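You operate a simulated robot arm through the tools that you are given. There is no shell and no other tool.

The job below is to be done with a simulated robot arm. You get a single attempt, and the scene is never put back.

TASK
Load the grey housing into carousel pocket A, then shut the blue housing in the blow-off box.
Fine: turn each pocket to the white pointer first. Set down upright: grey housing, what you pick out.

It is judged by the outcome, as a careful person would: the job done as asked, and still so three seconds after it is handed in. It fails if anything else is knocked over, pushed out of place, dropped, spilled or broken.

THE ROBOT
A 6-joint arm with a two-finger parallel gripper, fixed in place. Base frame: the origin is on the floor under the middle of its stand, x ahead of it, y to its left, z up. Units: m, rad, N and s.
With the tool pointing down near the work surface it reaches from about 0.26 to 0.64 m from the base axis. Its first joint turns from -2.007 to 2.007 rad. Payload 3.43 kg.
The tool frame sits at the grasp point between the pads (the TCP): z along the fingers, y along the line on which they close. The tips reach 0.034 m beyond it. The gripper opens to 0.128 m. The fingers are 0.024 m wide and 0.012 m thick; the gripper's body (0.048 by 0.13 m) begins 0.096 m behind the TCP.
Orientation is that of the tool frame in the base frame, as a unit quaternion [x, y, z, w]. With the fingers straight down and closing along the base's y, the tool's x points along the base's -x, its y along +y and its z along -z.

THE INTERFACE
- The arm moves only by the tool arm_command. Its argument "deltas" is a list that holds one entry, the list of rows, each a list of 7 numbers: the turn, a rotation vector about the base's x, y, z in rad, then the shift along the base's x, y, z in m, then the finger opening in m, from 0 to 0.128. In form: [[[rx, ry, rz, x, y, z, hand], ...]]. A call has 1 to 20 rows; each row is the pose to reach, as a shift and turn from the pose commanded when the call began. Rows are played at 5 a second. More than 0.05 m and 0.15 rad between two rows, or a gripper value outside its range, and nothing of the call is played. A pose out of reach is approached as far as the arm can. The call stops where the force on the tool passes 90 N (or 10 N more than at its start, if that is more) or the arm is blocked; 0.2 s more then pass. The fingers move at their own pace (about 0.153 m/s each) and stop on an object; they squeeze with about 44 N. The grip force told is the motor's: it shows also when the fingers shut on nothing. Time passes only in rows, and 0.2 s behind the last, so rows that repeat a pose let the fingers close. It gives the time, the measured TCP pose, the force on the tool (base axes), the opening and the grip force at its end, in the units of the frame above (readings bear some noise), with the torque about the TCP (base axes, N m) and any sound that the robot's microphone picked up.
- Cameras (640 x 400 px; columns grow to the right, rows downward): "scene" is fixed at [0.2147, 0.5148, 1.5728]; the picture's right is [-0.73, -0.69, 0.00], its down [-0.62, 0.66, -0.43] and it looks along [0.29, -0.31, -0.90] (base axes); focal length 263 px, centre (320, 200). "wrist" rides on the gripper at [0.076, -0.011, -0.16] in the tool frame; the picture's right is [0.15, 0.99, 0.00], its down [-0.88, 0.13, -0.46] and it looks along [-0.45, 0.07, 0.89] (tool axes); focal length 234 px, centre (320, 200). There is no depth. A picture from a camera that has moved, and an enlarged one, comes with that camera's place and axes in the base frame and with its lens. The place of the scene camera against the robot may be out by one fixed shift of up to 0.025 m in any direction.
- grab_frame(camera): a new picture of that camera. The clock stands still meanwhile.
- move_column(by): slides the trunk up (or, below 0, down) by that many m; the arm rides with it, the base frame stays. It gives what a move gives, with no picture.
- zoom(camera, box): a new picture of the part [left, top, right, bottom] of that camera's present view, enlarged. The clock stands still meanwhile.
- hand_in(): hands the job in; it is judged then, once.

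Nothing tells you positions but the pictures and the camera data. Unless the task says otherwise, let go and move clear before handing in.

The tools are called after "Request:" by a JSON object that holds its "api" and its "payload". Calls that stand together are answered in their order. arm_command: Moves the arm, as the interface text tells. Its arguments: {"type":"object","properties":{"deltas":{"type":"array"}},"required":["deltas"]} The other tools are called the same way: move_column (by) moves the trunk up or down; grab_frame (camera) takes a picture; zoom (camera, box) takes an enlarged picture of a part of a camera's view; hand_in () hands the job in.

At the start:

```text
clock: 0.0
ee_pos: [0.3927, 0.2046, 1.2479]
orientation: [-0.001, 1.0, 0.0, 0.0]
wrist_force: [0.4, -0.1, -0.2]
torque: [-0.01, -0.01, 0.02]
gripper_width: 0.128
finger_force: 0.0
trunk travel left (down, up): [-0.925, 0.065]
```

scene: 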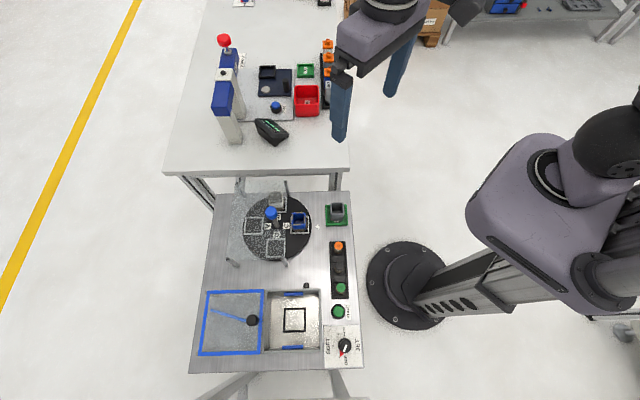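
wrist: 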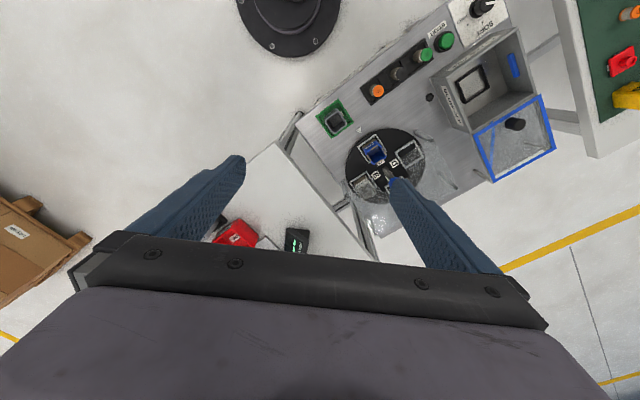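

I see a machine with a black carousel of four pockets (a blue housing in one), a grey housing in a green nest, a blow-off box with a transparent blue-edged lid beside it, and a panel of buttons. I'll zoom in for details before moving anything.

Request:
{"api": "zoom", "payload": {"camera": "scene", "box": [220, 180, 360, 270]}}

Request:
{"api": "zoom", "payload": {"camera": "scene", "box": [190, 270, 370, 380]}}

Request:
{"api": "zoom", "payload": {"camera": "wrist", "box": [300, 80, 460, 220]}}

Request:
{"api": "zoom", "payload": {"camera": "wrist", "box": [360, 0, 560, 190]}}

```text
4.44 times, centred on (290, 225) of scene
camera zoom: at [0.2147, 0.5148, 1.5728], right [-0.73, -0.69, 0.0], down [-0.62, 0.66, -0.43], along [0.29, -0.31, -0.9], focal length 1171 px, centre (453, 89)
```

zoom: 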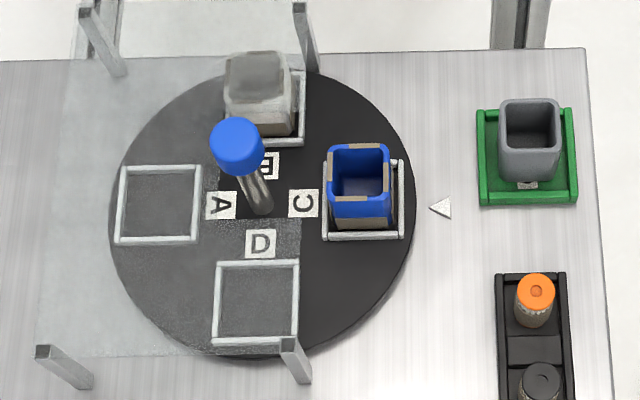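

```text
3.56 times, centred on (280, 325) of scene
camera zoom: at [0.2147, 0.5148, 1.5728], right [-0.73, -0.69, 0.0], down [-0.62, 0.66, -0.43], along [0.29, -0.31, -0.9], focal length 937 px, centre (462, -244)
```

zoom: 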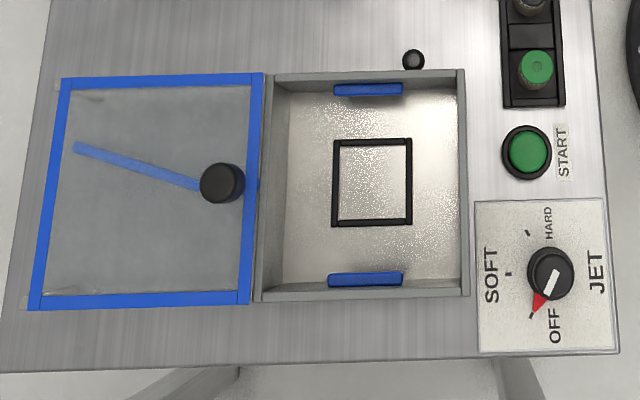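

```text
2.86 times, centred on (380, 150) of wrist
camera zoom: at [0.3175, 0.1927, 1.407], right [-0.15, 0.99, 0.0], down [0.88, 0.13, 0.46], along [0.45, 0.07, -0.89], focal length 669 px, centre (149, 343)
```

zoom: 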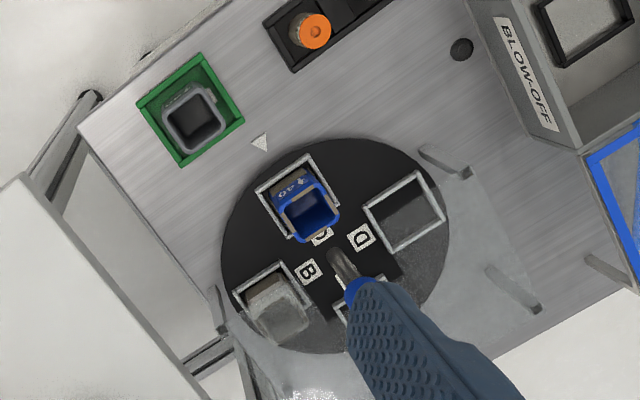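

```text
2.11 times, centred on (460, 95) of wrist
camera zoom: at [0.3175, 0.1927, 1.407], right [-0.15, 0.99, 0.0], down [0.88, 0.13, 0.46], along [0.45, 0.07, -0.89], focal length 493 px, centre (25, 421)
```

zoom: 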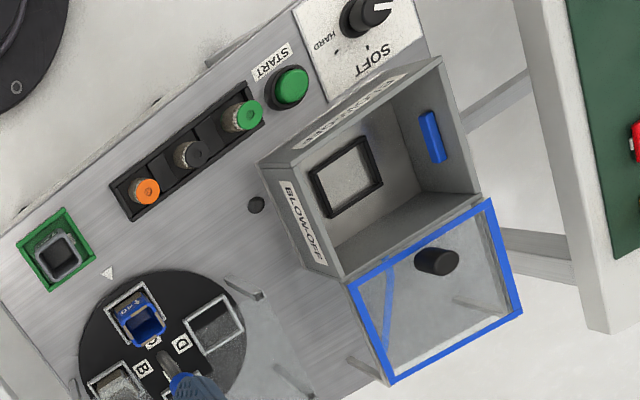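

The carousel has a clear plate on four posts over its far part, with the blue knob at the disc's centre. The lid of the blow-off box looks flat at rim height. I'll enlarge further to understand the plate, the knob and how the lid moves.

Request:
{"api": "zoom", "payload": {"camera": "scene", "box": [240, 190, 300, 230]}}

Request:
{"api": "zoom", "payload": {"camera": "scene", "box": [195, 285, 275, 360]}}

Request:
{"api": "zoom", "payload": {"camera": "wrist", "box": [430, 30, 560, 190]}}

Request:
{"api": "zoom", "payload": {"camera": "scene", "box": [300, 190, 360, 240]}}

```text
10.00 times, centred on (270, 210) of scene
camera zoom: at [0.2147, 0.5148, 1.5728], right [-0.73, -0.69, 0.0], down [-0.62, 0.66, -0.43], along [0.29, -0.31, -0.9], focal length 2634 px, centre (820, 100)
```

zoom: 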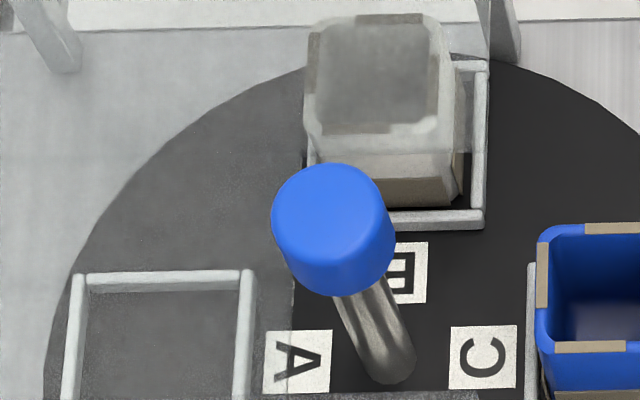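

```text
5.33 times, centred on (235, 322) of scene
camera zoom: at [0.2147, 0.5148, 1.5728], right [-0.73, -0.69, 0.0], down [-0.62, 0.66, -0.43], along [0.29, -0.31, -0.9], focal length 1405 px, centre (773, -453)
```

zoom: 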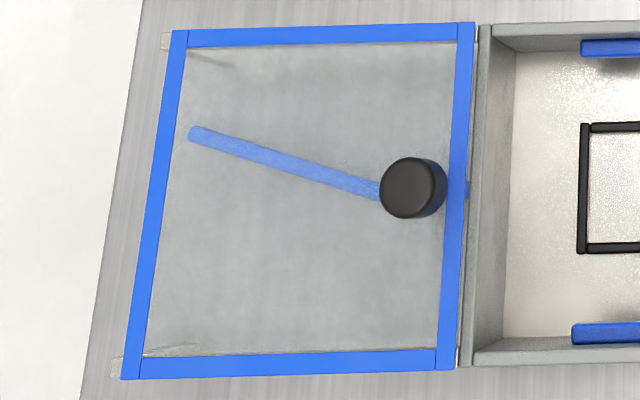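

```text
2.50 times, centred on (495, 110) of wrist
camera zoom: at [0.3175, 0.1927, 1.407], right [-0.15, 0.99, 0.0], down [0.88, 0.13, 0.46], along [0.45, 0.07, -0.89], focal length 585 px, centre (-118, 425)
```

zoom: 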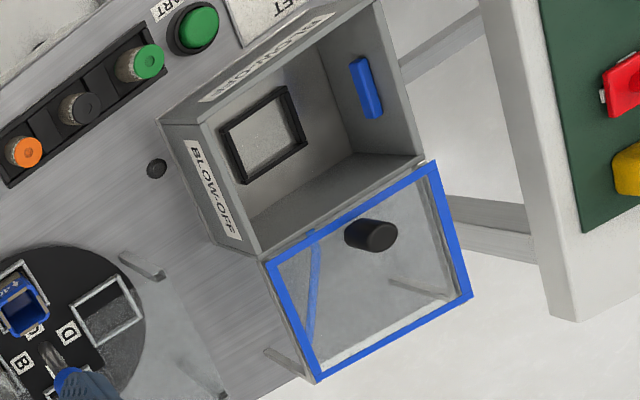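

```text
8.00 times, centred on (330, 215) of scene
camera zoom: at [0.2147, 0.5148, 1.5728], right [-0.73, -0.69, 0.0], down [-0.62, 0.66, -0.43], along [0.29, -0.31, -0.9], focal length 2107 px, centre (240, 80)
```

zoom: 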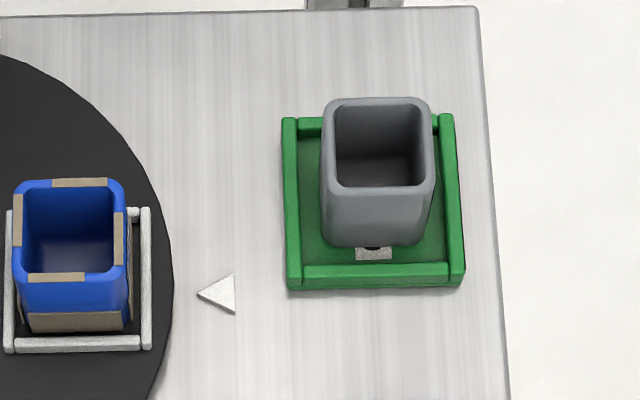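

The box lid appears to lie flat on posts beside the box with its black knob on top, so it probably slides across; the clear plate over the carousel ends short of the pointer side. I'll move the arm high above the box to look at it closely, far above everything.

Request:
{"api": "arm_command", "payload": {"deltas": [[[0, 0, 0, -0.02, 0.045, 0, 0.128], [0, 0, 0, -0.04, 0.09, 0, 0.128], [0, 0, 0, -0.06, 0.135, -0.01, 0.128], [0, 0, 0, -0.08, 0.18, -0.02, 0.128], [0, 0, 0, -0.1, 0.22, -0.04, 0.128], [0, 0, 0, -0.12, 0.255, -0.06, 0.128]]]}}

Request:
{"api": "grab_frame", "payload": {"camera": "wrist"}}

```text
refused: row 3 steps farther than a row can; nothing moved
```

```text
taken
camera wrist: at [0.3175, 0.1927, 1.407], right [-0.15, 0.99, 0.0], down [0.88, 0.13, 0.46], along [0.45, 0.07, -0.89], focal length 234 px, centre (320, 200)
```

wrist: 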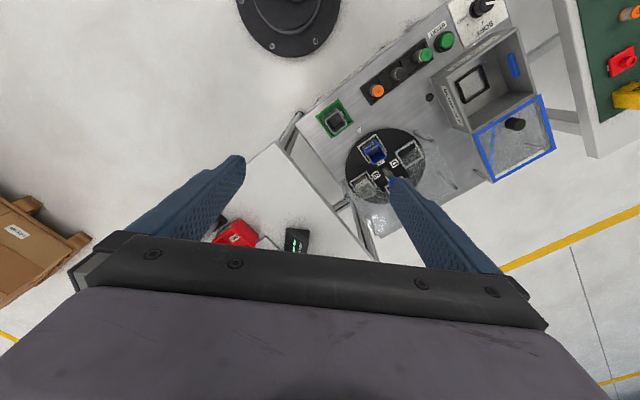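

The move was refused because one step was slightly over 0.05 m; nothing moved. I'll repeat with smaller steps.

Request:
{"api": "arm_command", "payload": {"deltas": [[[0, 0, 0, -0.018, 0.038, 0, 0.128], [0, 0, 0, -0.036, 0.076, 0, 0.128], [0, 0, 0, -0.054, 0.114, -0.01, 0.128], [0, 0, 0, -0.072, 0.152, -0.02, 0.128], [0, 0, 0, -0.09, 0.19, -0.04, 0.128], [0, 0, 0, -0.108, 0.225, -0.06, 0.128], [0, 0, 0, -0.126, 0.255, -0.08, 0.128]]]}}

Request:
{"api": "grab_frame", "payload": {"camera": "wrist"}}

```text
clock: 1.6
ee_pos: [0.2668, 0.4613, 1.1665]
orientation: [0.0, 1.0, 0.0, 0.0]
wrist_force: [-0.6, 0.9, 1.0]
torque: [-0.06, -0.02, -0.01]
gripper_width: 0.1276
finger_force: 0.1
trunk travel left (down, up): [-0.925, 0.065]
```

```text
taken
camera wrist: at [0.1921, 0.45, 1.3255], right [-0.15, 0.99, 0.0], down [0.88, 0.13, 0.46], along [0.45, 0.07, -0.89], focal length 234 px, centre (320, 200)
```

wrist: 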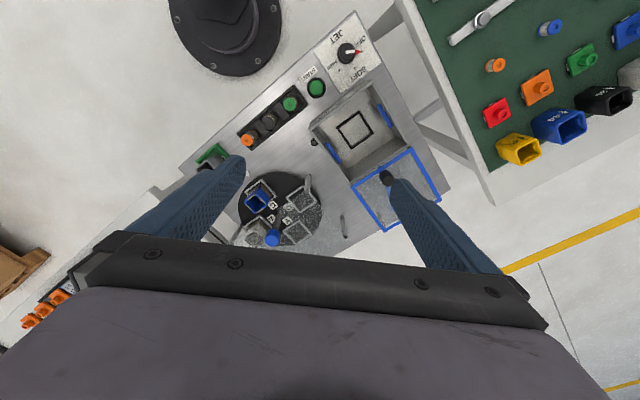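

The tool is now above the area between carousel and box. I'll lower the trunk a little (tips stay well above everything) and look again.

Request:
{"api": "move_column", "payload": {"by": -0.1}}

Request:
{"api": "grab_frame", "payload": {"camera": "wrist"}}

Request:
{"api": "zoom", "payload": {"camera": "wrist", "box": [300, 60, 460, 220]}}

Request:
{"api": "zoom", "payload": {"camera": "wrist", "box": [200, 130, 340, 250]}}

```text
clock: 2.9
ee_pos: [0.2687, 0.4594, 1.0664]
orientation: [0.0, 1.0, 0.0, 0.0]
wrist_force: [-0.5, 0.9, 0.3]
torque: [-0.01, 0.03, 0.0]
gripper_width: 0.1282
finger_force: 0.2
trunk travel left (down, up): [-0.825, 0.165]
```

```text
taken
camera wrist: at [0.1926, 0.4481, 1.2264], right [-0.15, 0.99, 0.0], down [0.88, 0.13, 0.46], along [0.45, 0.07, -0.89], focal length 234 px, centre (320, 200)
```

wrist: 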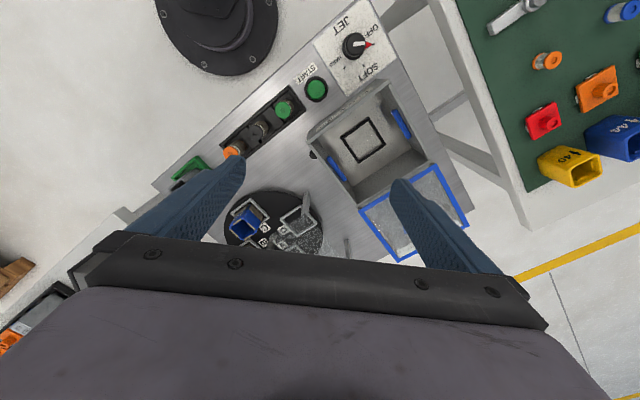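

```text
2.50 times, centred on (380, 140) of wrist
camera zoom: at [0.1926, 0.4481, 1.2264], right [-0.15, 0.99, 0.0], down [0.88, 0.13, 0.46], along [0.45, 0.07, -0.89], focal length 585 px, centre (170, 350)
```

zoom: 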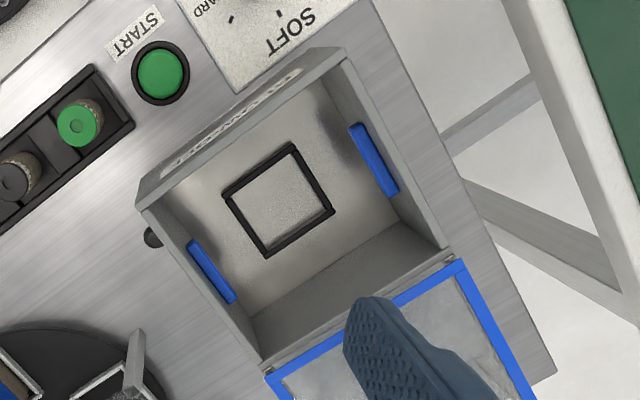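

```text
3.33 times, centred on (270, 190) of wrist
camera zoom: at [0.1926, 0.4481, 1.2264], right [-0.15, 0.99, 0.0], down [0.88, 0.13, 0.46], along [0.45, 0.07, -0.89], focal length 781 px, centre (487, 233)
```

zoom: 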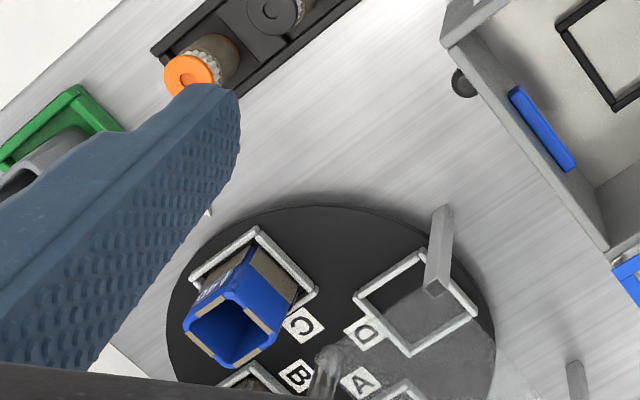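

The box inside has a black square frame and two blue strips on its walls; the lid's joint with the box is still unclear. I'll enlarge the edges strongly with the scene camera.

Request:
{"api": "zoom", "payload": {"camera": "scene", "box": [244, 284, 284, 309]}}

Request:
{"api": "zoom", "payload": {"camera": "scene", "box": [244, 335, 284, 360]}}

Request:
{"api": "zoom", "payload": {"camera": "scene", "box": [240, 308, 280, 333]}}

Request:
{"api": "zoom", "payload": {"camera": "scene", "box": [195, 284, 235, 309]}}

Request:
{"api": "zoom", "payload": {"camera": "scene", "box": [290, 284, 330, 309]}}

```text
16.00 times, centred on (264, 296) of scene
camera zoom: at [0.2147, 0.5148, 1.5728], right [-0.73, -0.69, 0.0], down [-0.62, 0.66, -0.43], along [0.29, -0.31, -0.9], focal length 4215 px, centre (1216, -1344)
```

zoom: 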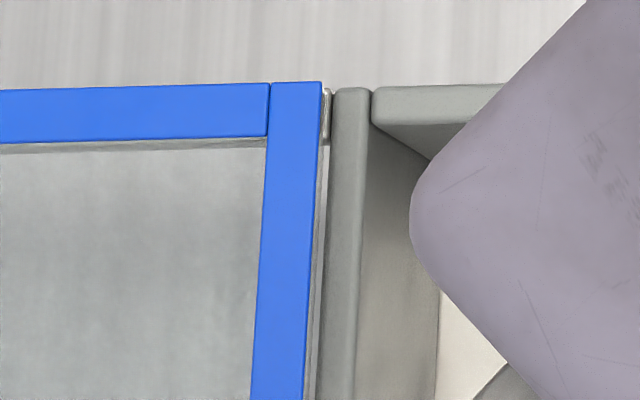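

```text
16.00 times, centred on (264, 348) of scene
camera zoom: at [0.2147, 0.5148, 1.5728], right [-0.73, -0.69, 0.0], down [-0.62, 0.66, -0.43], along [0.29, -0.31, -0.9], focal length 4215 px, centre (1216, -2160)
```

zoom: 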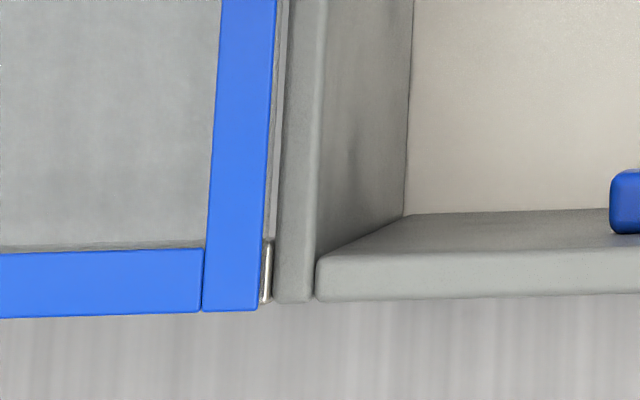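

```text
16.00 times, centred on (260, 320) of scene
camera zoom: at [0.2147, 0.5148, 1.5728], right [-0.73, -0.69, 0.0], down [-0.62, 0.66, -0.43], along [0.29, -0.31, -0.9], focal length 4215 px, centre (1280, -1728)
```

zoom: 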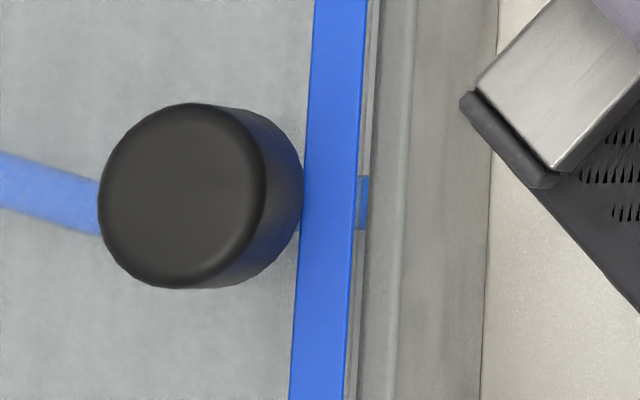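

```text
16.00 times, centred on (215, 296) of scene
camera zoom: at [0.2147, 0.5148, 1.5728], right [-0.73, -0.69, 0.0], down [-0.62, 0.66, -0.43], along [0.29, -0.31, -0.9], focal length 4215 px, centre (2000, -1344)
```

zoom: 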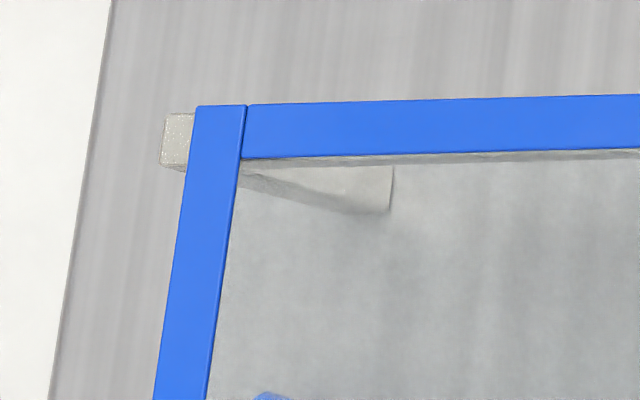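

```text
16.00 times, centred on (310, 296) of scene
camera zoom: at [0.2147, 0.5148, 1.5728], right [-0.73, -0.69, 0.0], down [-0.62, 0.66, -0.43], along [0.29, -0.31, -0.9], focal length 4215 px, centre (480, -1344)
```

zoom: 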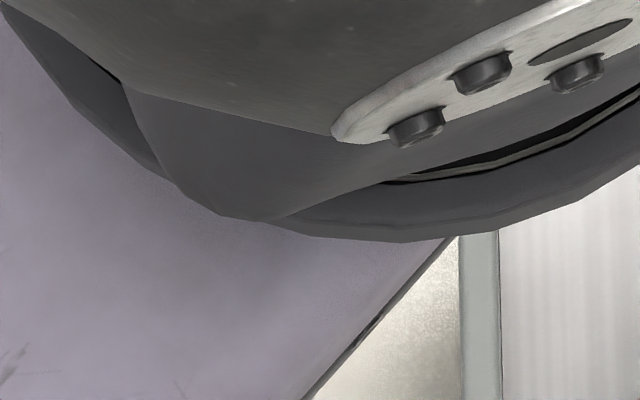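

The box lid runs on two light rails held by posts, so it slides toward the box (picture right), pushed by the black knob. Now I'll go over the carousel with the gripper aligned to the table (yaw about 43°) to measure the knob, plate and housings.

Request:
{"api": "arm_command", "payload": {"deltas": [[[0, 0, 0.126, 0.028, -0.017, 0.0, 0.128], [0, 0, 0.252, 0.056, -0.034, 0.0, 0.128], [0, 0, 0.378, 0.084, -0.051, 0.0, 0.128], [0, 0, 0.504, 0.112, -0.068, 0.0, 0.128], [0, 0, 0.63, 0.14, -0.085, 0.0, 0.128], [0, 0, 0.757, 0.168, -0.1, 0.0, 0.128], [0, 0, 0.757, 0.168, -0.1, 0.0, 0.128]]]}}

Request:
{"api": "grab_frame", "payload": {"camera": "wrist"}}

```text
clock: 4.5
ee_pos: [0.4362, 0.3595, 1.0653]
orientation: [-0.371, 0.929, 0.0, 0.0]
wrist_force: [0.1, -0.4, 0.2]
torque: [0.0, -0.02, 0.01]
gripper_width: 0.1278
finger_force: 0.2
trunk travel left (down, up): [-0.825, 0.165]
```

```text
taken
camera wrist: at [0.3895, 0.2985, 1.2256], right [-0.79, 0.62, 0.0], down [0.55, 0.7, 0.46], along [0.28, 0.36, -0.89], focal length 234 px, centre (320, 200)
```

wrist: 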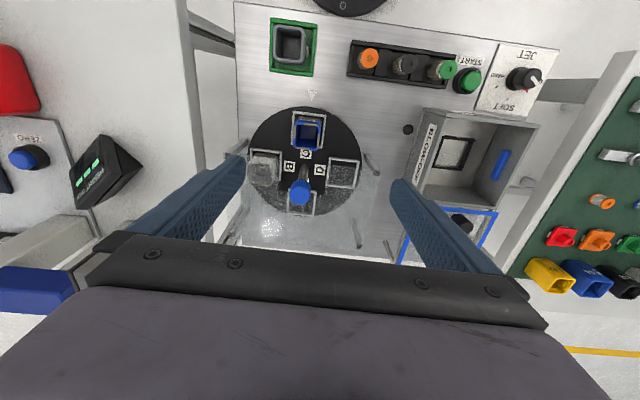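

The view is now nearly square to the table: green nest with grey housing, pointer, carousel with blue housing at C facing the pointer, knob at the centre. I'll enlarge to measure.

Request:
{"api": "zoom", "payload": {"camera": "wrist", "box": [230, 90, 390, 250]}}

Request:
{"api": "zoom", "payload": {"camera": "wrist", "box": [260, 140, 340, 220]}}

Request:
{"api": "zoom", "payload": {"camera": "wrist", "box": [230, 0, 390, 110]}}

Request:
{"api": "zoom", "payload": {"camera": "scene", "box": [225, 180, 325, 270]}}

```text
2.50 times, centred on (310, 170) of wrist
camera zoom: at [0.3895, 0.2985, 1.2256], right [-0.79, 0.62, 0.0], down [0.55, 0.7, 0.46], along [0.28, 0.36, -0.89], focal length 585 px, centre (345, 275)
```

zoom: 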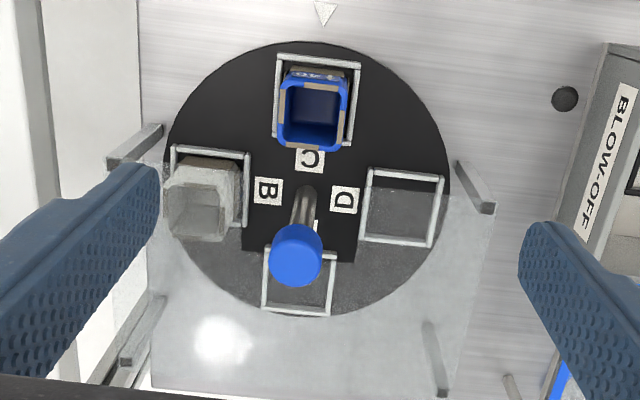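

```text
5.00 times, centred on (300, 180) of wrist
camera zoom: at [0.3895, 0.2985, 1.2256], right [-0.79, 0.62, 0.0], down [0.55, 0.7, 0.46], along [0.28, 0.36, -0.89], focal length 1171 px, centre (420, 300)
```

zoom: 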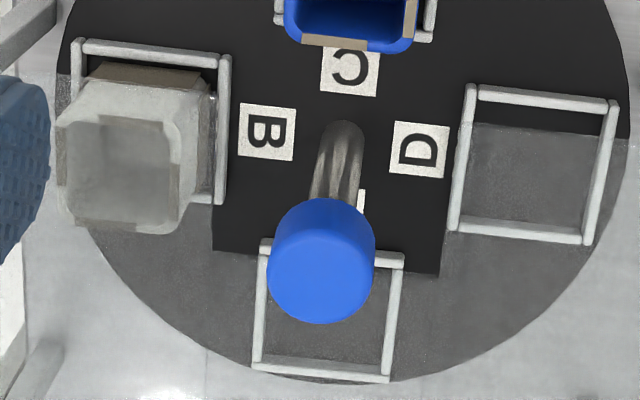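

```text
3.64 times, centred on (310, 55) of wrist
camera zoom: at [0.3895, 0.2985, 1.2256], right [-0.79, 0.62, 0.0], down [0.55, 0.7, 0.46], along [0.28, 0.36, -0.89], focal length 852 px, centre (356, 727)
```

zoom: 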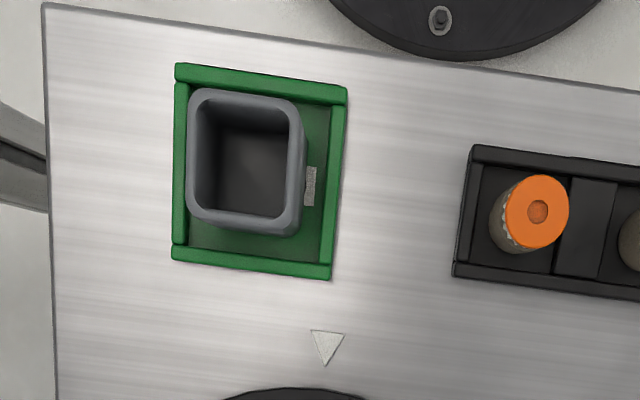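

```text
4.44 times, centred on (275, 225) of scene
camera zoom: at [0.2147, 0.5148, 1.5728], right [-0.73, -0.69, 0.0], down [-0.62, 0.66, -0.43], along [0.29, -0.31, -0.9], focal length 1171 px, centre (520, 89)
```

zoom: 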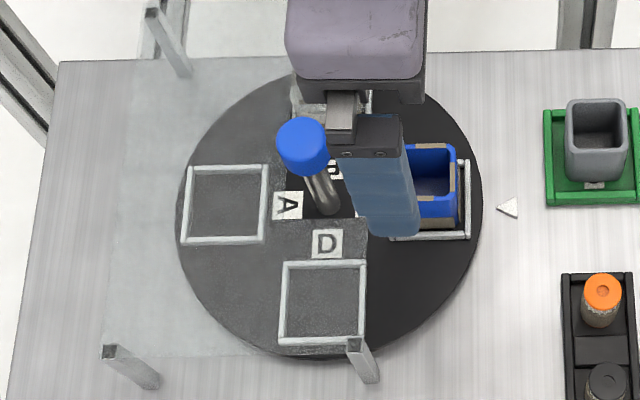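

The carousel's knob stands in a notch of the clear plate, and pocket A is directly opposite the pointer. I'll lower the trunk 0.08 m and use the change of scale to fix heights precisely.

Request:
{"api": "move_column", "payload": {"by": -0.08}}

Request:
{"api": "grab_frame", "payload": {"camera": "wrist"}}

Request:
{"api": "zoom", "payload": {"camera": "wrist", "box": [230, 90, 390, 250]}}

Request:
{"api": "zoom", "payload": {"camera": "wrist", "box": [230, 0, 390, 110]}}

```text
clock: 5.7
ee_pos: [0.4373, 0.3586, 0.9859]
orientation: [-0.37, 0.929, 0.0, 0.0]
wrist_force: [0.8, -0.4, -0.6]
torque: [0.03, -0.02, -0.01]
gripper_width: 0.1279
finger_force: 0.1
trunk travel left (down, up): [-0.745, 0.245]
```

```text
taken
camera wrist: at [0.3894, 0.2985, 1.1456], right [-0.79, 0.62, 0.0], down [0.55, 0.7, 0.46], along [0.28, 0.36, -0.89], focal length 234 px, centre (320, 200)
```

wrist: 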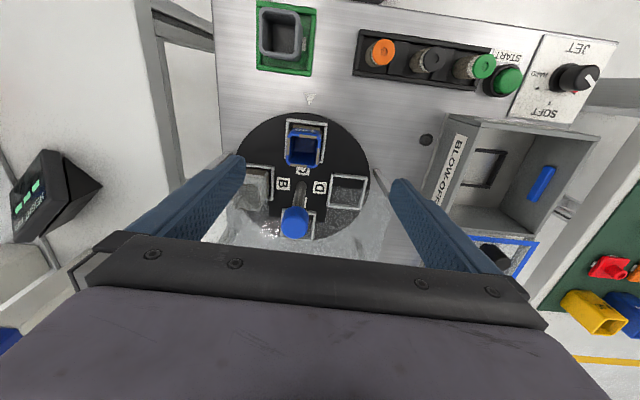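

```text
2.50 times, centred on (310, 170) of wrist
camera zoom: at [0.3894, 0.2985, 1.1456], right [-0.79, 0.62, 0.0], down [0.55, 0.7, 0.46], along [0.28, 0.36, -0.89], focal length 585 px, centre (345, 275)
```

zoom: 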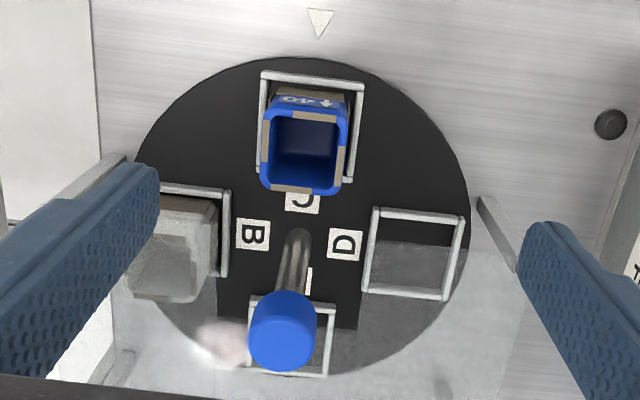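

```text
3.64 times, centred on (310, 55) of wrist
camera zoom: at [0.3894, 0.2985, 1.1456], right [-0.79, 0.62, 0.0], down [0.55, 0.7, 0.46], along [0.28, 0.36, -0.89], focal length 852 px, centre (356, 727)
```

zoom: 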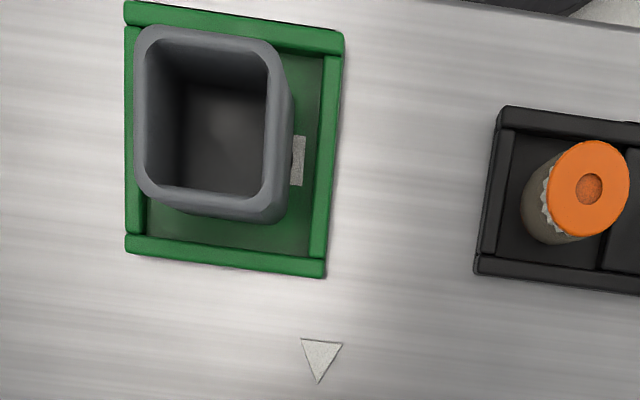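

Heights so far come out between 0.79 and 0.83 for table and fixtures, too loose. I'll take strongly enlarged views here, then the same from a higher trunk position for precise triangulation.

Request:
{"api": "zoom", "payload": {"camera": "wrist", "box": [250, 0, 330, 50]}}

Request:
{"api": "zoom", "payload": {"camera": "wrist", "box": [250, 45, 330, 95]}}

Request:
{"api": "zoom", "payload": {"camera": "wrist", "box": [270, 85, 350, 135]}}

Request:
{"api": "zoom", "payload": {"camera": "wrist", "box": [250, 125, 330, 175]}}

Request:
{"api": "zoom", "payload": {"camera": "wrist", "box": [310, 160, 390, 210]}}

Request:
{"api": "zoom", "payload": {"camera": "wrist", "box": [260, 190, 340, 240]}}

```text
8.00 times, centred on (290, 25) of wrist
camera zoom: at [0.3894, 0.2985, 1.1456], right [-0.79, 0.62, 0.0], down [0.55, 0.7, 0.46], along [0.28, 0.36, -0.89], focal length 1873 px, centre (560, 1600)
```

zoom: 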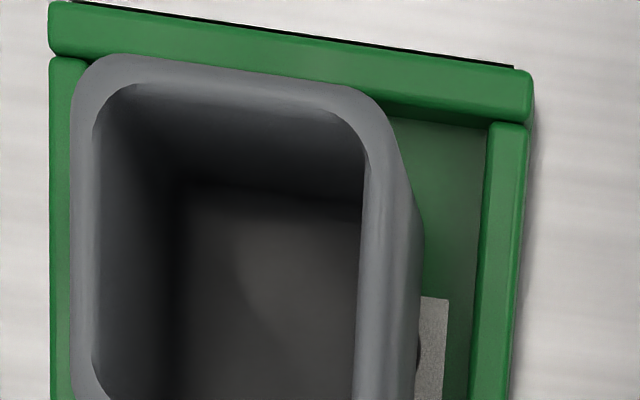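

```text
8.00 times, centred on (290, 70) of wrist
camera zoom: at [0.3894, 0.2985, 1.1456], right [-0.79, 0.62, 0.0], down [0.55, 0.7, 0.46], along [0.28, 0.36, -0.89], focal length 1873 px, centre (560, 1240)
```

zoom: 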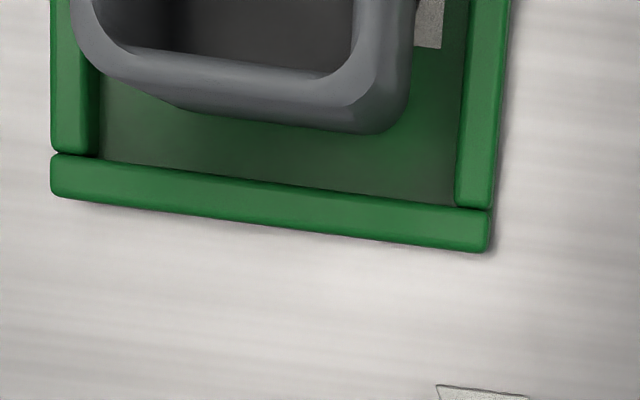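

```text
8.00 times, centred on (310, 110) of wrist
camera zoom: at [0.3894, 0.2985, 1.1456], right [-0.79, 0.62, 0.0], down [0.55, 0.7, 0.46], along [0.28, 0.36, -0.89], focal length 1873 px, centre (400, 920)
```

zoom: 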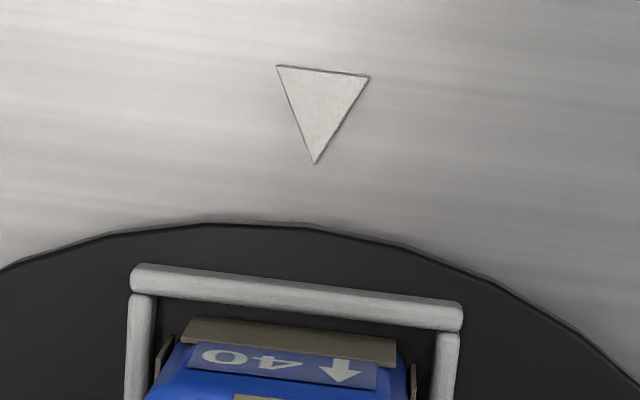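

```text
8.00 times, centred on (290, 150) of wrist
camera zoom: at [0.3894, 0.2985, 1.1456], right [-0.79, 0.62, 0.0], down [0.55, 0.7, 0.46], along [0.28, 0.36, -0.89], focal length 1873 px, centre (560, 600)
```

zoom: 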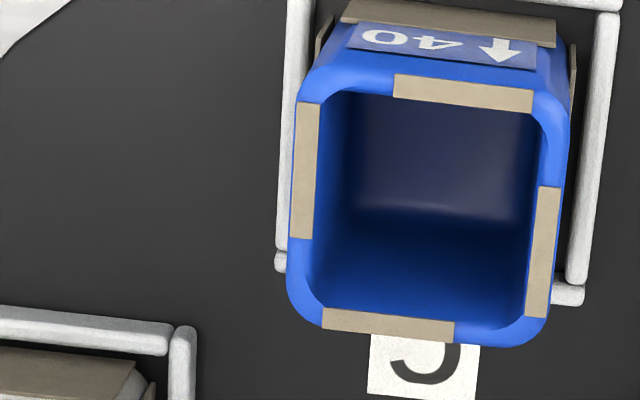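

```text
8.00 times, centred on (350, 185) of wrist
camera zoom: at [0.3894, 0.2985, 1.1456], right [-0.79, 0.62, 0.0], down [0.55, 0.7, 0.46], along [0.28, 0.36, -0.89], focal length 1873 px, centre (80, 320)
```

zoom: 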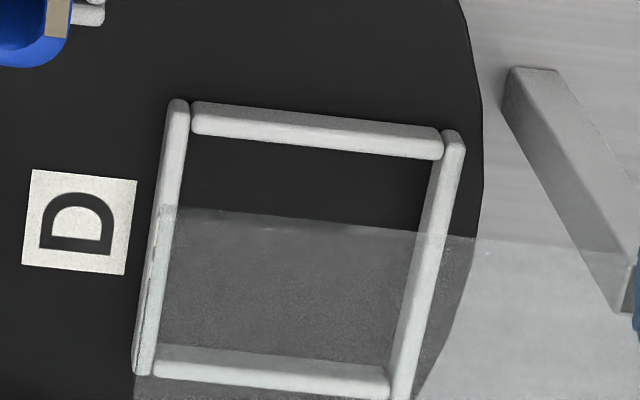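

```text
8.00 times, centred on (300, 215) of wrist
camera zoom: at [0.3894, 0.2985, 1.1456], right [-0.79, 0.62, 0.0], down [0.55, 0.7, 0.46], along [0.28, 0.36, -0.89], focal length 1873 px, centre (480, 80)
```

zoom: 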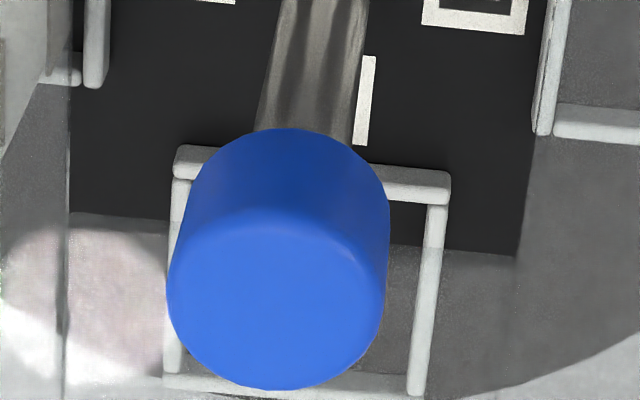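

I have enlarged measurements here (C's housing has an up-arrow label and stands open side up). Now I raise the trunk 0.2 m to take the same views.

Request:
{"api": "move_column", "payload": {"by": 0.2}}

Request:
{"api": "grab_frame", "payload": {"camera": "wrist"}}

Request:
{"api": "zoom", "payload": {"camera": "wrist", "box": [270, 30, 350, 80]}}

Request:
{"api": "zoom", "payload": {"camera": "wrist", "box": [270, 75, 350, 125]}}

Request:
{"api": "zoom", "payload": {"camera": "wrist", "box": [290, 120, 370, 170]}}

Request:
{"api": "zoom", "payload": {"camera": "wrist", "box": [265, 140, 345, 190]}}

```text
clock: 7.9
ee_pos: [0.4361, 0.3585, 1.1855]
orientation: [-0.369, 0.929, 0.001, 0.0]
wrist_force: [0.6, 0.0, -1.4]
torque: [0.0, 0.01, 0.0]
gripper_width: 0.1278
finger_force: 0.1
trunk travel left (down, up): [-0.945, 0.045]
```

```text
taken
camera wrist: at [0.3895, 0.2987, 1.3454], right [-0.79, 0.62, 0.0], down [0.55, 0.7, 0.46], along [0.28, 0.36, -0.89], focal length 234 px, centre (320, 200)
```

wrist: 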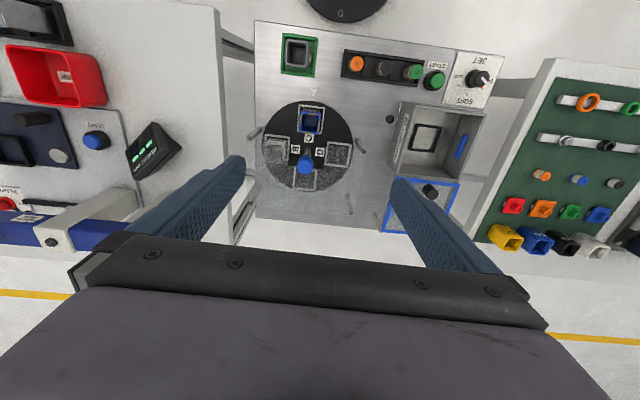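

```text
8.00 times, centred on (310, 55) of wrist
camera zoom: at [0.3895, 0.2987, 1.3454], right [-0.79, 0.62, 0.0], down [0.55, 0.7, 0.46], along [0.28, 0.36, -0.89], focal length 1873 px, centre (400, 1360)
```

zoom: 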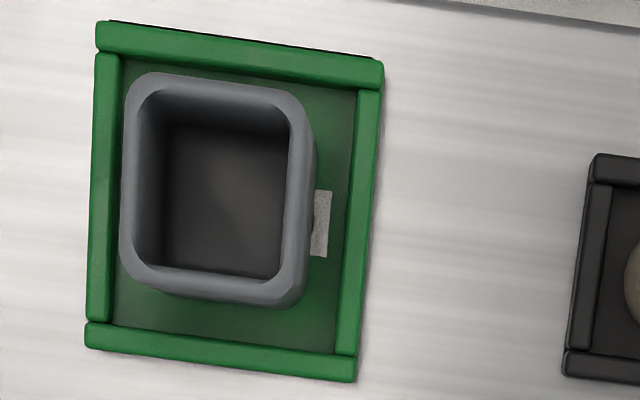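

```text
8.00 times, centred on (310, 100) of wrist
camera zoom: at [0.3895, 0.2987, 1.3454], right [-0.79, 0.62, 0.0], down [0.55, 0.7, 0.46], along [0.28, 0.36, -0.89], focal length 1873 px, centre (400, 1000)
```

zoom: 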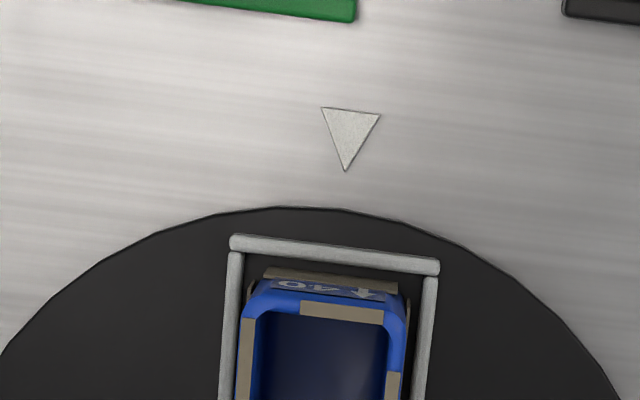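

```text
8.00 times, centred on (330, 145) of wrist
camera zoom: at [0.3895, 0.2987, 1.3454], right [-0.79, 0.62, 0.0], down [0.55, 0.7, 0.46], along [0.28, 0.36, -0.89], focal length 1873 px, centre (240, 640)
```

zoom: 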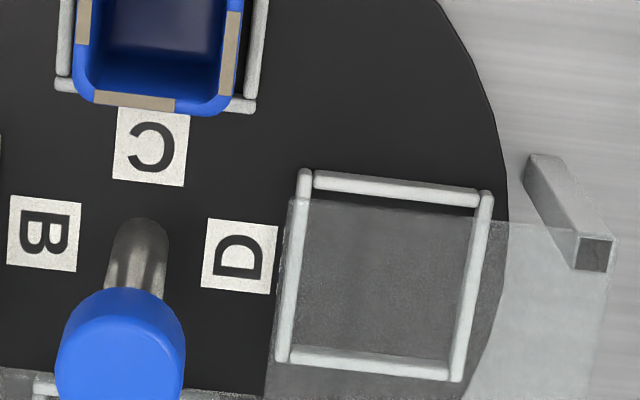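

```text
8.00 times, centred on (305, 165) of wrist
camera zoom: at [0.3895, 0.2987, 1.3454], right [-0.79, 0.62, 0.0], down [0.55, 0.7, 0.46], along [0.28, 0.36, -0.89], focal length 1873 px, centre (440, 480)
```

zoom: 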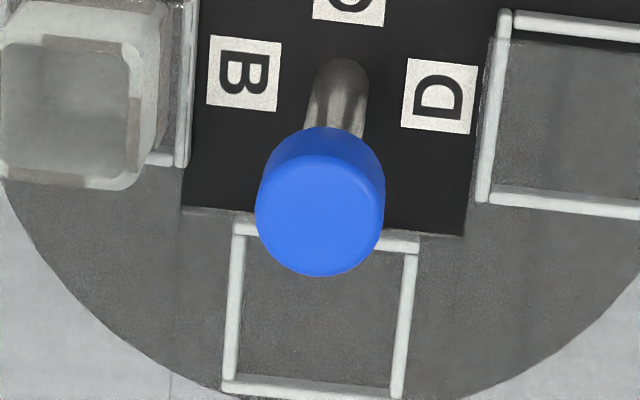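

Triangulation now gives: table z≈0.80, disc top≈0.819, carousel centre ≈(0.4995, 0.394), knob z 0.906–0.935, plate ≈0.89, grey housing centre ≈(0.396, 0.240) with rim at 0.86; table yaw ≈45°. I'll measure the box and lid from here too.

Request:
{"api": "zoom", "payload": {"camera": "wrist", "box": [380, 90, 500, 165]}}

Request:
{"api": "zoom", "payload": {"camera": "wrist", "box": [375, 160, 495, 235]}}

```text
5.33 times, centred on (440, 128) of wrist
camera zoom: at [0.3895, 0.2987, 1.3454], right [-0.79, 0.62, 0.0], down [0.55, 0.7, 0.46], along [0.28, 0.36, -0.89], focal length 1249 px, centre (-320, 587)
```

zoom: 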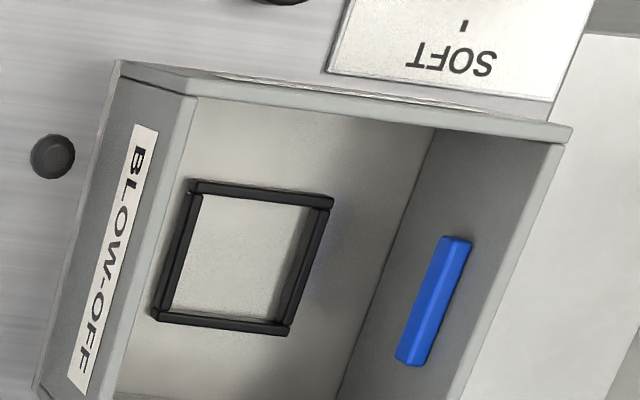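

```text
5.33 times, centred on (435, 198) of wrist
camera zoom: at [0.3895, 0.2987, 1.3454], right [-0.79, 0.62, 0.0], down [0.55, 0.7, 0.46], along [0.28, 0.36, -0.89], focal length 1249 px, centre (-293, 213)
```

zoom: 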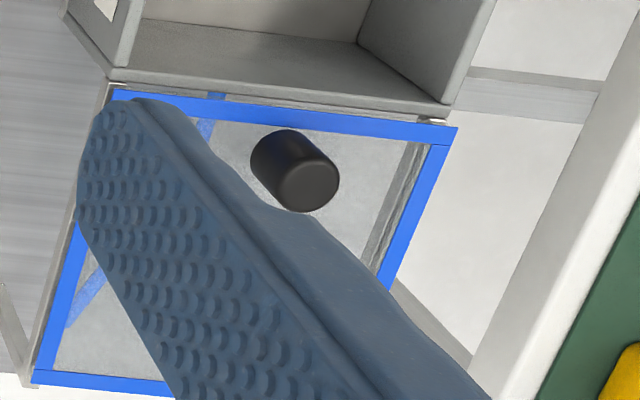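

Box black frame centre is ≈(0.2735, 0.537), lid knob ≈(0.338, 0.594). First job is the carousel: I'll lower the trunk with tips still above the knob, then move over the knob and check centring.

Request:
{"api": "move_column", "payload": {"by": -0.17}}

Request:
{"api": "arm_command", "payload": {"deltas": [[[0, 0, 0.01, 0.016, 0.009, 0.0, 0.128], [0, 0, 0.02, 0.032, 0.018, 0.0, 0.1], [0, 0, 0.03, 0.048, 0.027, 0.0, 0.08], [0, 0, 0.03, 0.0634, 0.0358, 0.0, 0.06], [0, 0, 0.03, 0.0634, 0.0358, 0.0, 0.06]]]}}

Request:
{"api": "grab_frame", "payload": {"camera": "wrist"}}

Request:
{"api": "zoom", "payload": {"camera": "wrist", "box": [240, 120, 400, 220]}}

```text
clock: 9.8
ee_pos: [0.4373, 0.3579, 1.0163]
orientation: [-0.37, 0.929, 0.0, 0.0]
wrist_force: [0.2, -0.7, -0.3]
torque: [-0.01, -0.03, 0.01]
gripper_width: 0.1278
finger_force: 0.0
trunk travel left (down, up): [-0.775, 0.215]
```

```text
clock: 11.0
ee_pos: [0.4922, 0.3875, 1.0118]
orientation: [-0.384, 0.924, 0.0, 0.0]
wrist_force: [0.3, 0.0, -0.2]
torque: [-0.01, -0.01, 0.0]
gripper_width: 0.0603
finger_force: 0.2
out of reach, approached as far as the arm can: row 4, 5
trunk travel left (down, up): [-0.775, 0.215]
```

```text
taken
camera wrist: at [0.4463, 0.3252, 1.1718], right [-0.8, 0.59, 0.0], down [0.53, 0.72, 0.46], along [0.27, 0.37, -0.89], focal length 234 px, centre (320, 200)
```

wrist: 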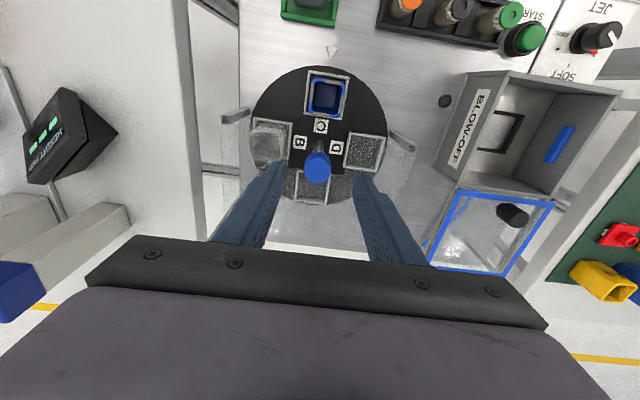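

```text
4.00 times, centred on (320, 170) of wrist
camera zoom: at [0.4463, 0.3252, 1.1718], right [-0.8, 0.59, 0.0], down [0.53, 0.72, 0.46], along [0.27, 0.37, -0.89], focal length 937 px, centre (320, 320)
```

zoom: 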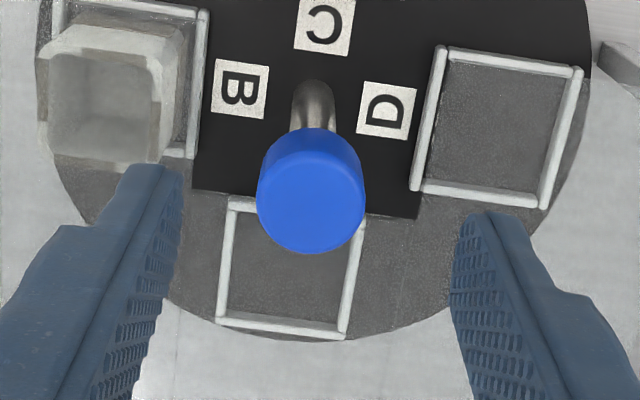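

The arm ran out of reach just short of the knob because the wrist is high relative to the shoulder. I'll raise the trunk 0.2 m and bring the tool down with the arm instead, which gives more horizontal reach.

Request:
{"api": "move_column", "payload": {"by": 0.2}}

Request:
{"api": "arm_command", "payload": {"deltas": [[[0, 0, 0, 0, 0, -0.04, 0.06], [0, 0, 0, 0, 0, -0.08, 0.06], [0, 0, 0, 0, 0, -0.12, 0.06], [0, 0, 0, 0, 0, -0.16, 0.06], [0, 0, 0, 0, 0, -0.2, 0.06], [0, 0, 0, 0, 0, -0.2, 0.06]]]}}

Request:
{"api": "zoom", "payload": {"camera": "wrist", "box": [240, 120, 400, 220]}}

```text
clock: 13.2
ee_pos: [0.491, 0.3867, 1.211]
orientation: [-0.384, 0.923, 0.0, 0.001]
wrist_force: [0.4, 0.0, 0.5]
torque: [0.0, -0.02, 0.0]
gripper_width: 0.0599
finger_force: 0.0
trunk travel left (down, up): [-0.975, 0.015]
```

```text
clock: 14.6
ee_pos: [0.4912, 0.3887, 1.0118]
orientation: [-0.383, 0.924, 0.0, 0.001]
wrist_force: [0.1, -0.6, 0.5]
torque: [0.0, -0.01, 0.04]
gripper_width: 0.0603
finger_force: 0.0
trunk travel left (down, up): [-0.975, 0.015]
```

```text
4.00 times, centred on (320, 170) of wrist
camera zoom: at [0.4461, 0.3273, 1.1712], right [-0.8, 0.59, 0.0], down [0.53, 0.72, 0.46], along [0.27, 0.37, -0.89], focal length 937 px, centre (320, 320)
```

zoom: 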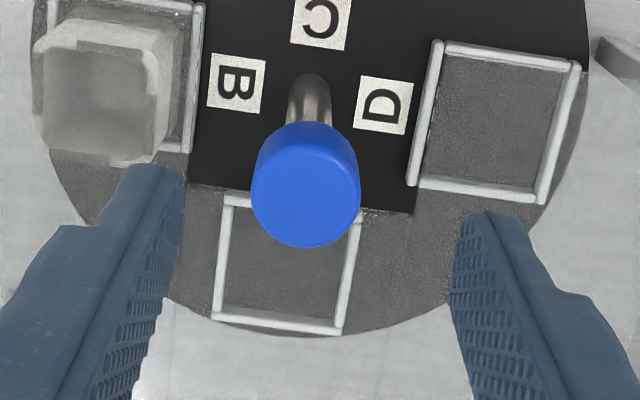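

Reach is fine now (TCP at about 0.492, 0.389, 1.012, yaw 45°), and the knob centre measures ≈(0.4993, 0.3937). I'll shift over it and descend partway, fingers 60 mm apart around the 30 mm knob.

Request:
{"api": "arm_command", "payload": {"deltas": [[[0, 0, 0, 0.0073, 0.0048, 0, 0.06], [0, 0, 0, 0.0073, 0.0048, -0.025, 0.06], [0, 0, 0, 0.0073, 0.0048, -0.05, 0.06], [0, 0, 0, 0.0073, 0.0048, -0.055, 0.06], [0, 0, 0, 0.0073, 0.0048, -0.055, 0.06]]]}}

Request:
{"api": "zoom", "payload": {"camera": "wrist", "box": [240, 120, 400, 220]}}

Request:
{"api": "zoom", "payload": {"camera": "scene", "box": [225, 180, 325, 270]}}

```text
clock: 15.8
ee_pos: [0.5004, 0.3915, 0.9567]
orientation: [-0.384, 0.923, 0.0, -0.001]
wrist_force: [-0.2, 0.1, 0.9]
torque: [0.0, -0.02, -0.05]
gripper_width: 0.0601
finger_force: 0.0
trunk travel left (down, up): [-0.975, 0.015]
```

```text
4.00 times, centred on (320, 170) of wrist
camera zoom: at [0.4543, 0.331, 1.1168], right [-0.8, 0.59, 0.0], down [0.53, 0.72, 0.46], along [0.27, 0.37, -0.89], focal length 937 px, centre (320, 320)
```

zoom: 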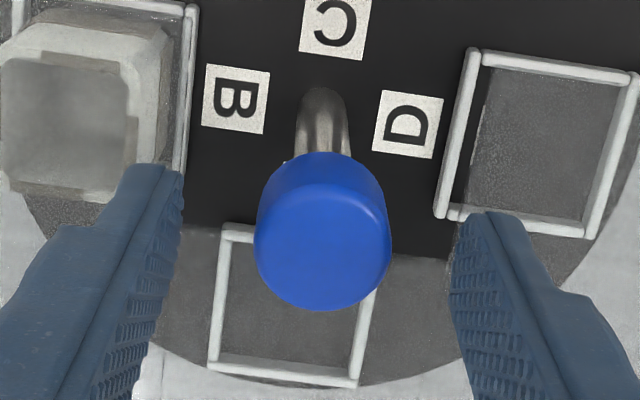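

```text
4.44 times, centred on (275, 225) of scene
camera zoom: at [0.2147, 0.5148, 1.5728], right [-0.73, -0.69, 0.0], down [-0.62, 0.66, -0.43], along [0.29, -0.31, -0.9], focal length 1171 px, centre (520, 89)
```

zoom: 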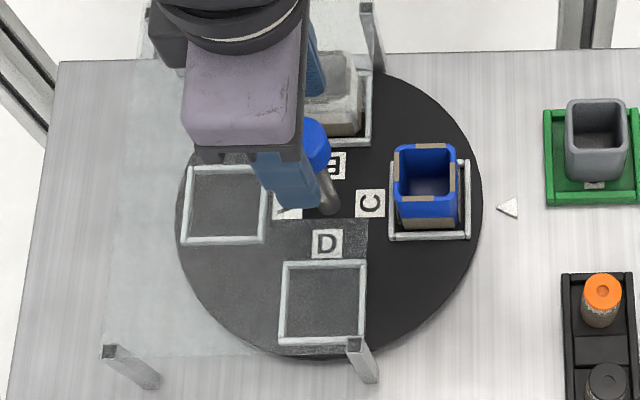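

The TCP is within about 1 mm of the knob axis. I'll descend so the tips straddle the knob just above the plate, and close on it.

Request:
{"api": "arm_command", "payload": {"deltas": [[[0, 0, 0, -0.0008, -0.0003, -0.01, 0.06], [0, 0, 0, -0.0008, -0.0003, -0.02, 0.06], [0, 0, 0, -0.0008, -0.0003, -0.02, 0.045], [0, 0, 0, -0.0008, -0.0003, -0.02, 0.035], [0, 0, 0, -0.0008, -0.0003, -0.02, 0.02], [0, 0, 0, -0.0008, -0.0003, -0.02, 0.02]]]}}

Request:
{"api": "zoom", "payload": {"camera": "wrist", "box": [240, 120, 400, 220]}}

```text
clock: 17.2
ee_pos: [0.4975, 0.3918, 0.938]
orientation: [-0.383, 0.924, -0.001, 0.0]
wrist_force: [1.4, -1.4, -1.3]
torque: [0.14, -0.27, -0.02]
gripper_width: 0.0296
finger_force: 45.0
trunk travel left (down, up): [-0.975, 0.015]
```

```text
4.00 times, centred on (320, 170) of wrist
camera zoom: at [0.4527, 0.3304, 1.0971], right [-0.8, 0.59, 0.0], down [0.53, 0.72, 0.46], along [0.27, 0.37, -0.89], focal length 937 px, centre (320, 320)
```

zoom: 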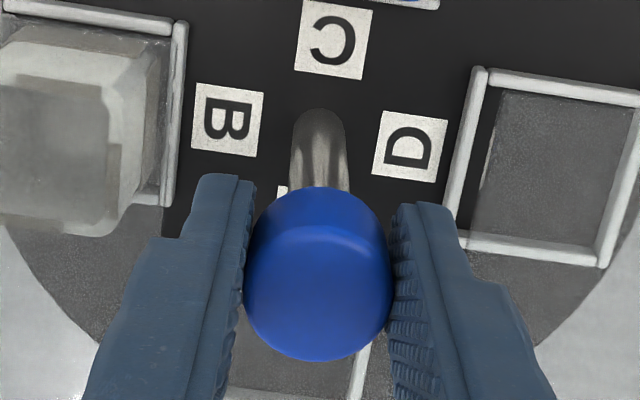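

Knob gripped (29.6 mm, 45 N) with hardly any side force. I'll turn it a small amount first to confirm the carousel follows freely.

Request:
{"api": "arm_command", "payload": {"deltas": [[[0, 0, 0.08, 0, 0, 0, 0.02], [0, 0, 0.16, 0, 0, 0, 0.02], [0, 0, 0.24, 0, 0, 0, 0.02], [0, 0, 0.24, 0, 0, 0, 0.02]]]}}

Request:
{"api": "zoom", "payload": {"camera": "scene", "box": [225, 180, 325, 270]}}

```text
clock: 18.2
ee_pos: [0.4978, 0.3911, 0.9375]
orientation: [-0.492, 0.871, 0.0, 0.001]
wrist_force: [1.0, -2.1, -0.8]
torque: [-0.19, 0.06, -0.1]
gripper_width: 0.0288
finger_force: 45.5
trunk travel left (down, up): [-0.975, 0.015]
```

```text
4.44 times, centred on (275, 225) of scene
camera zoom: at [0.2147, 0.5148, 1.5728], right [-0.73, -0.69, 0.0], down [-0.62, 0.66, -0.43], along [0.29, -0.31, -0.9], focal length 1171 px, centre (520, 89)
```

zoom: 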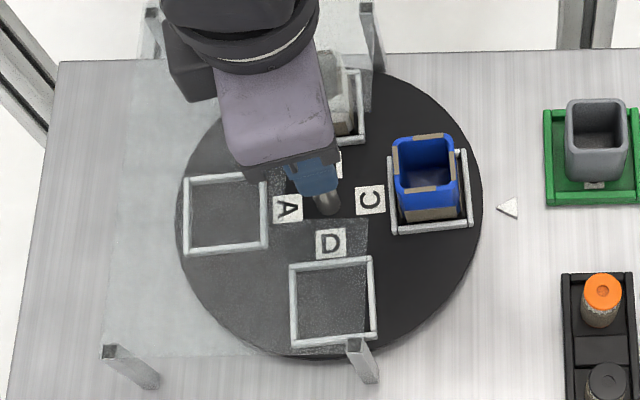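

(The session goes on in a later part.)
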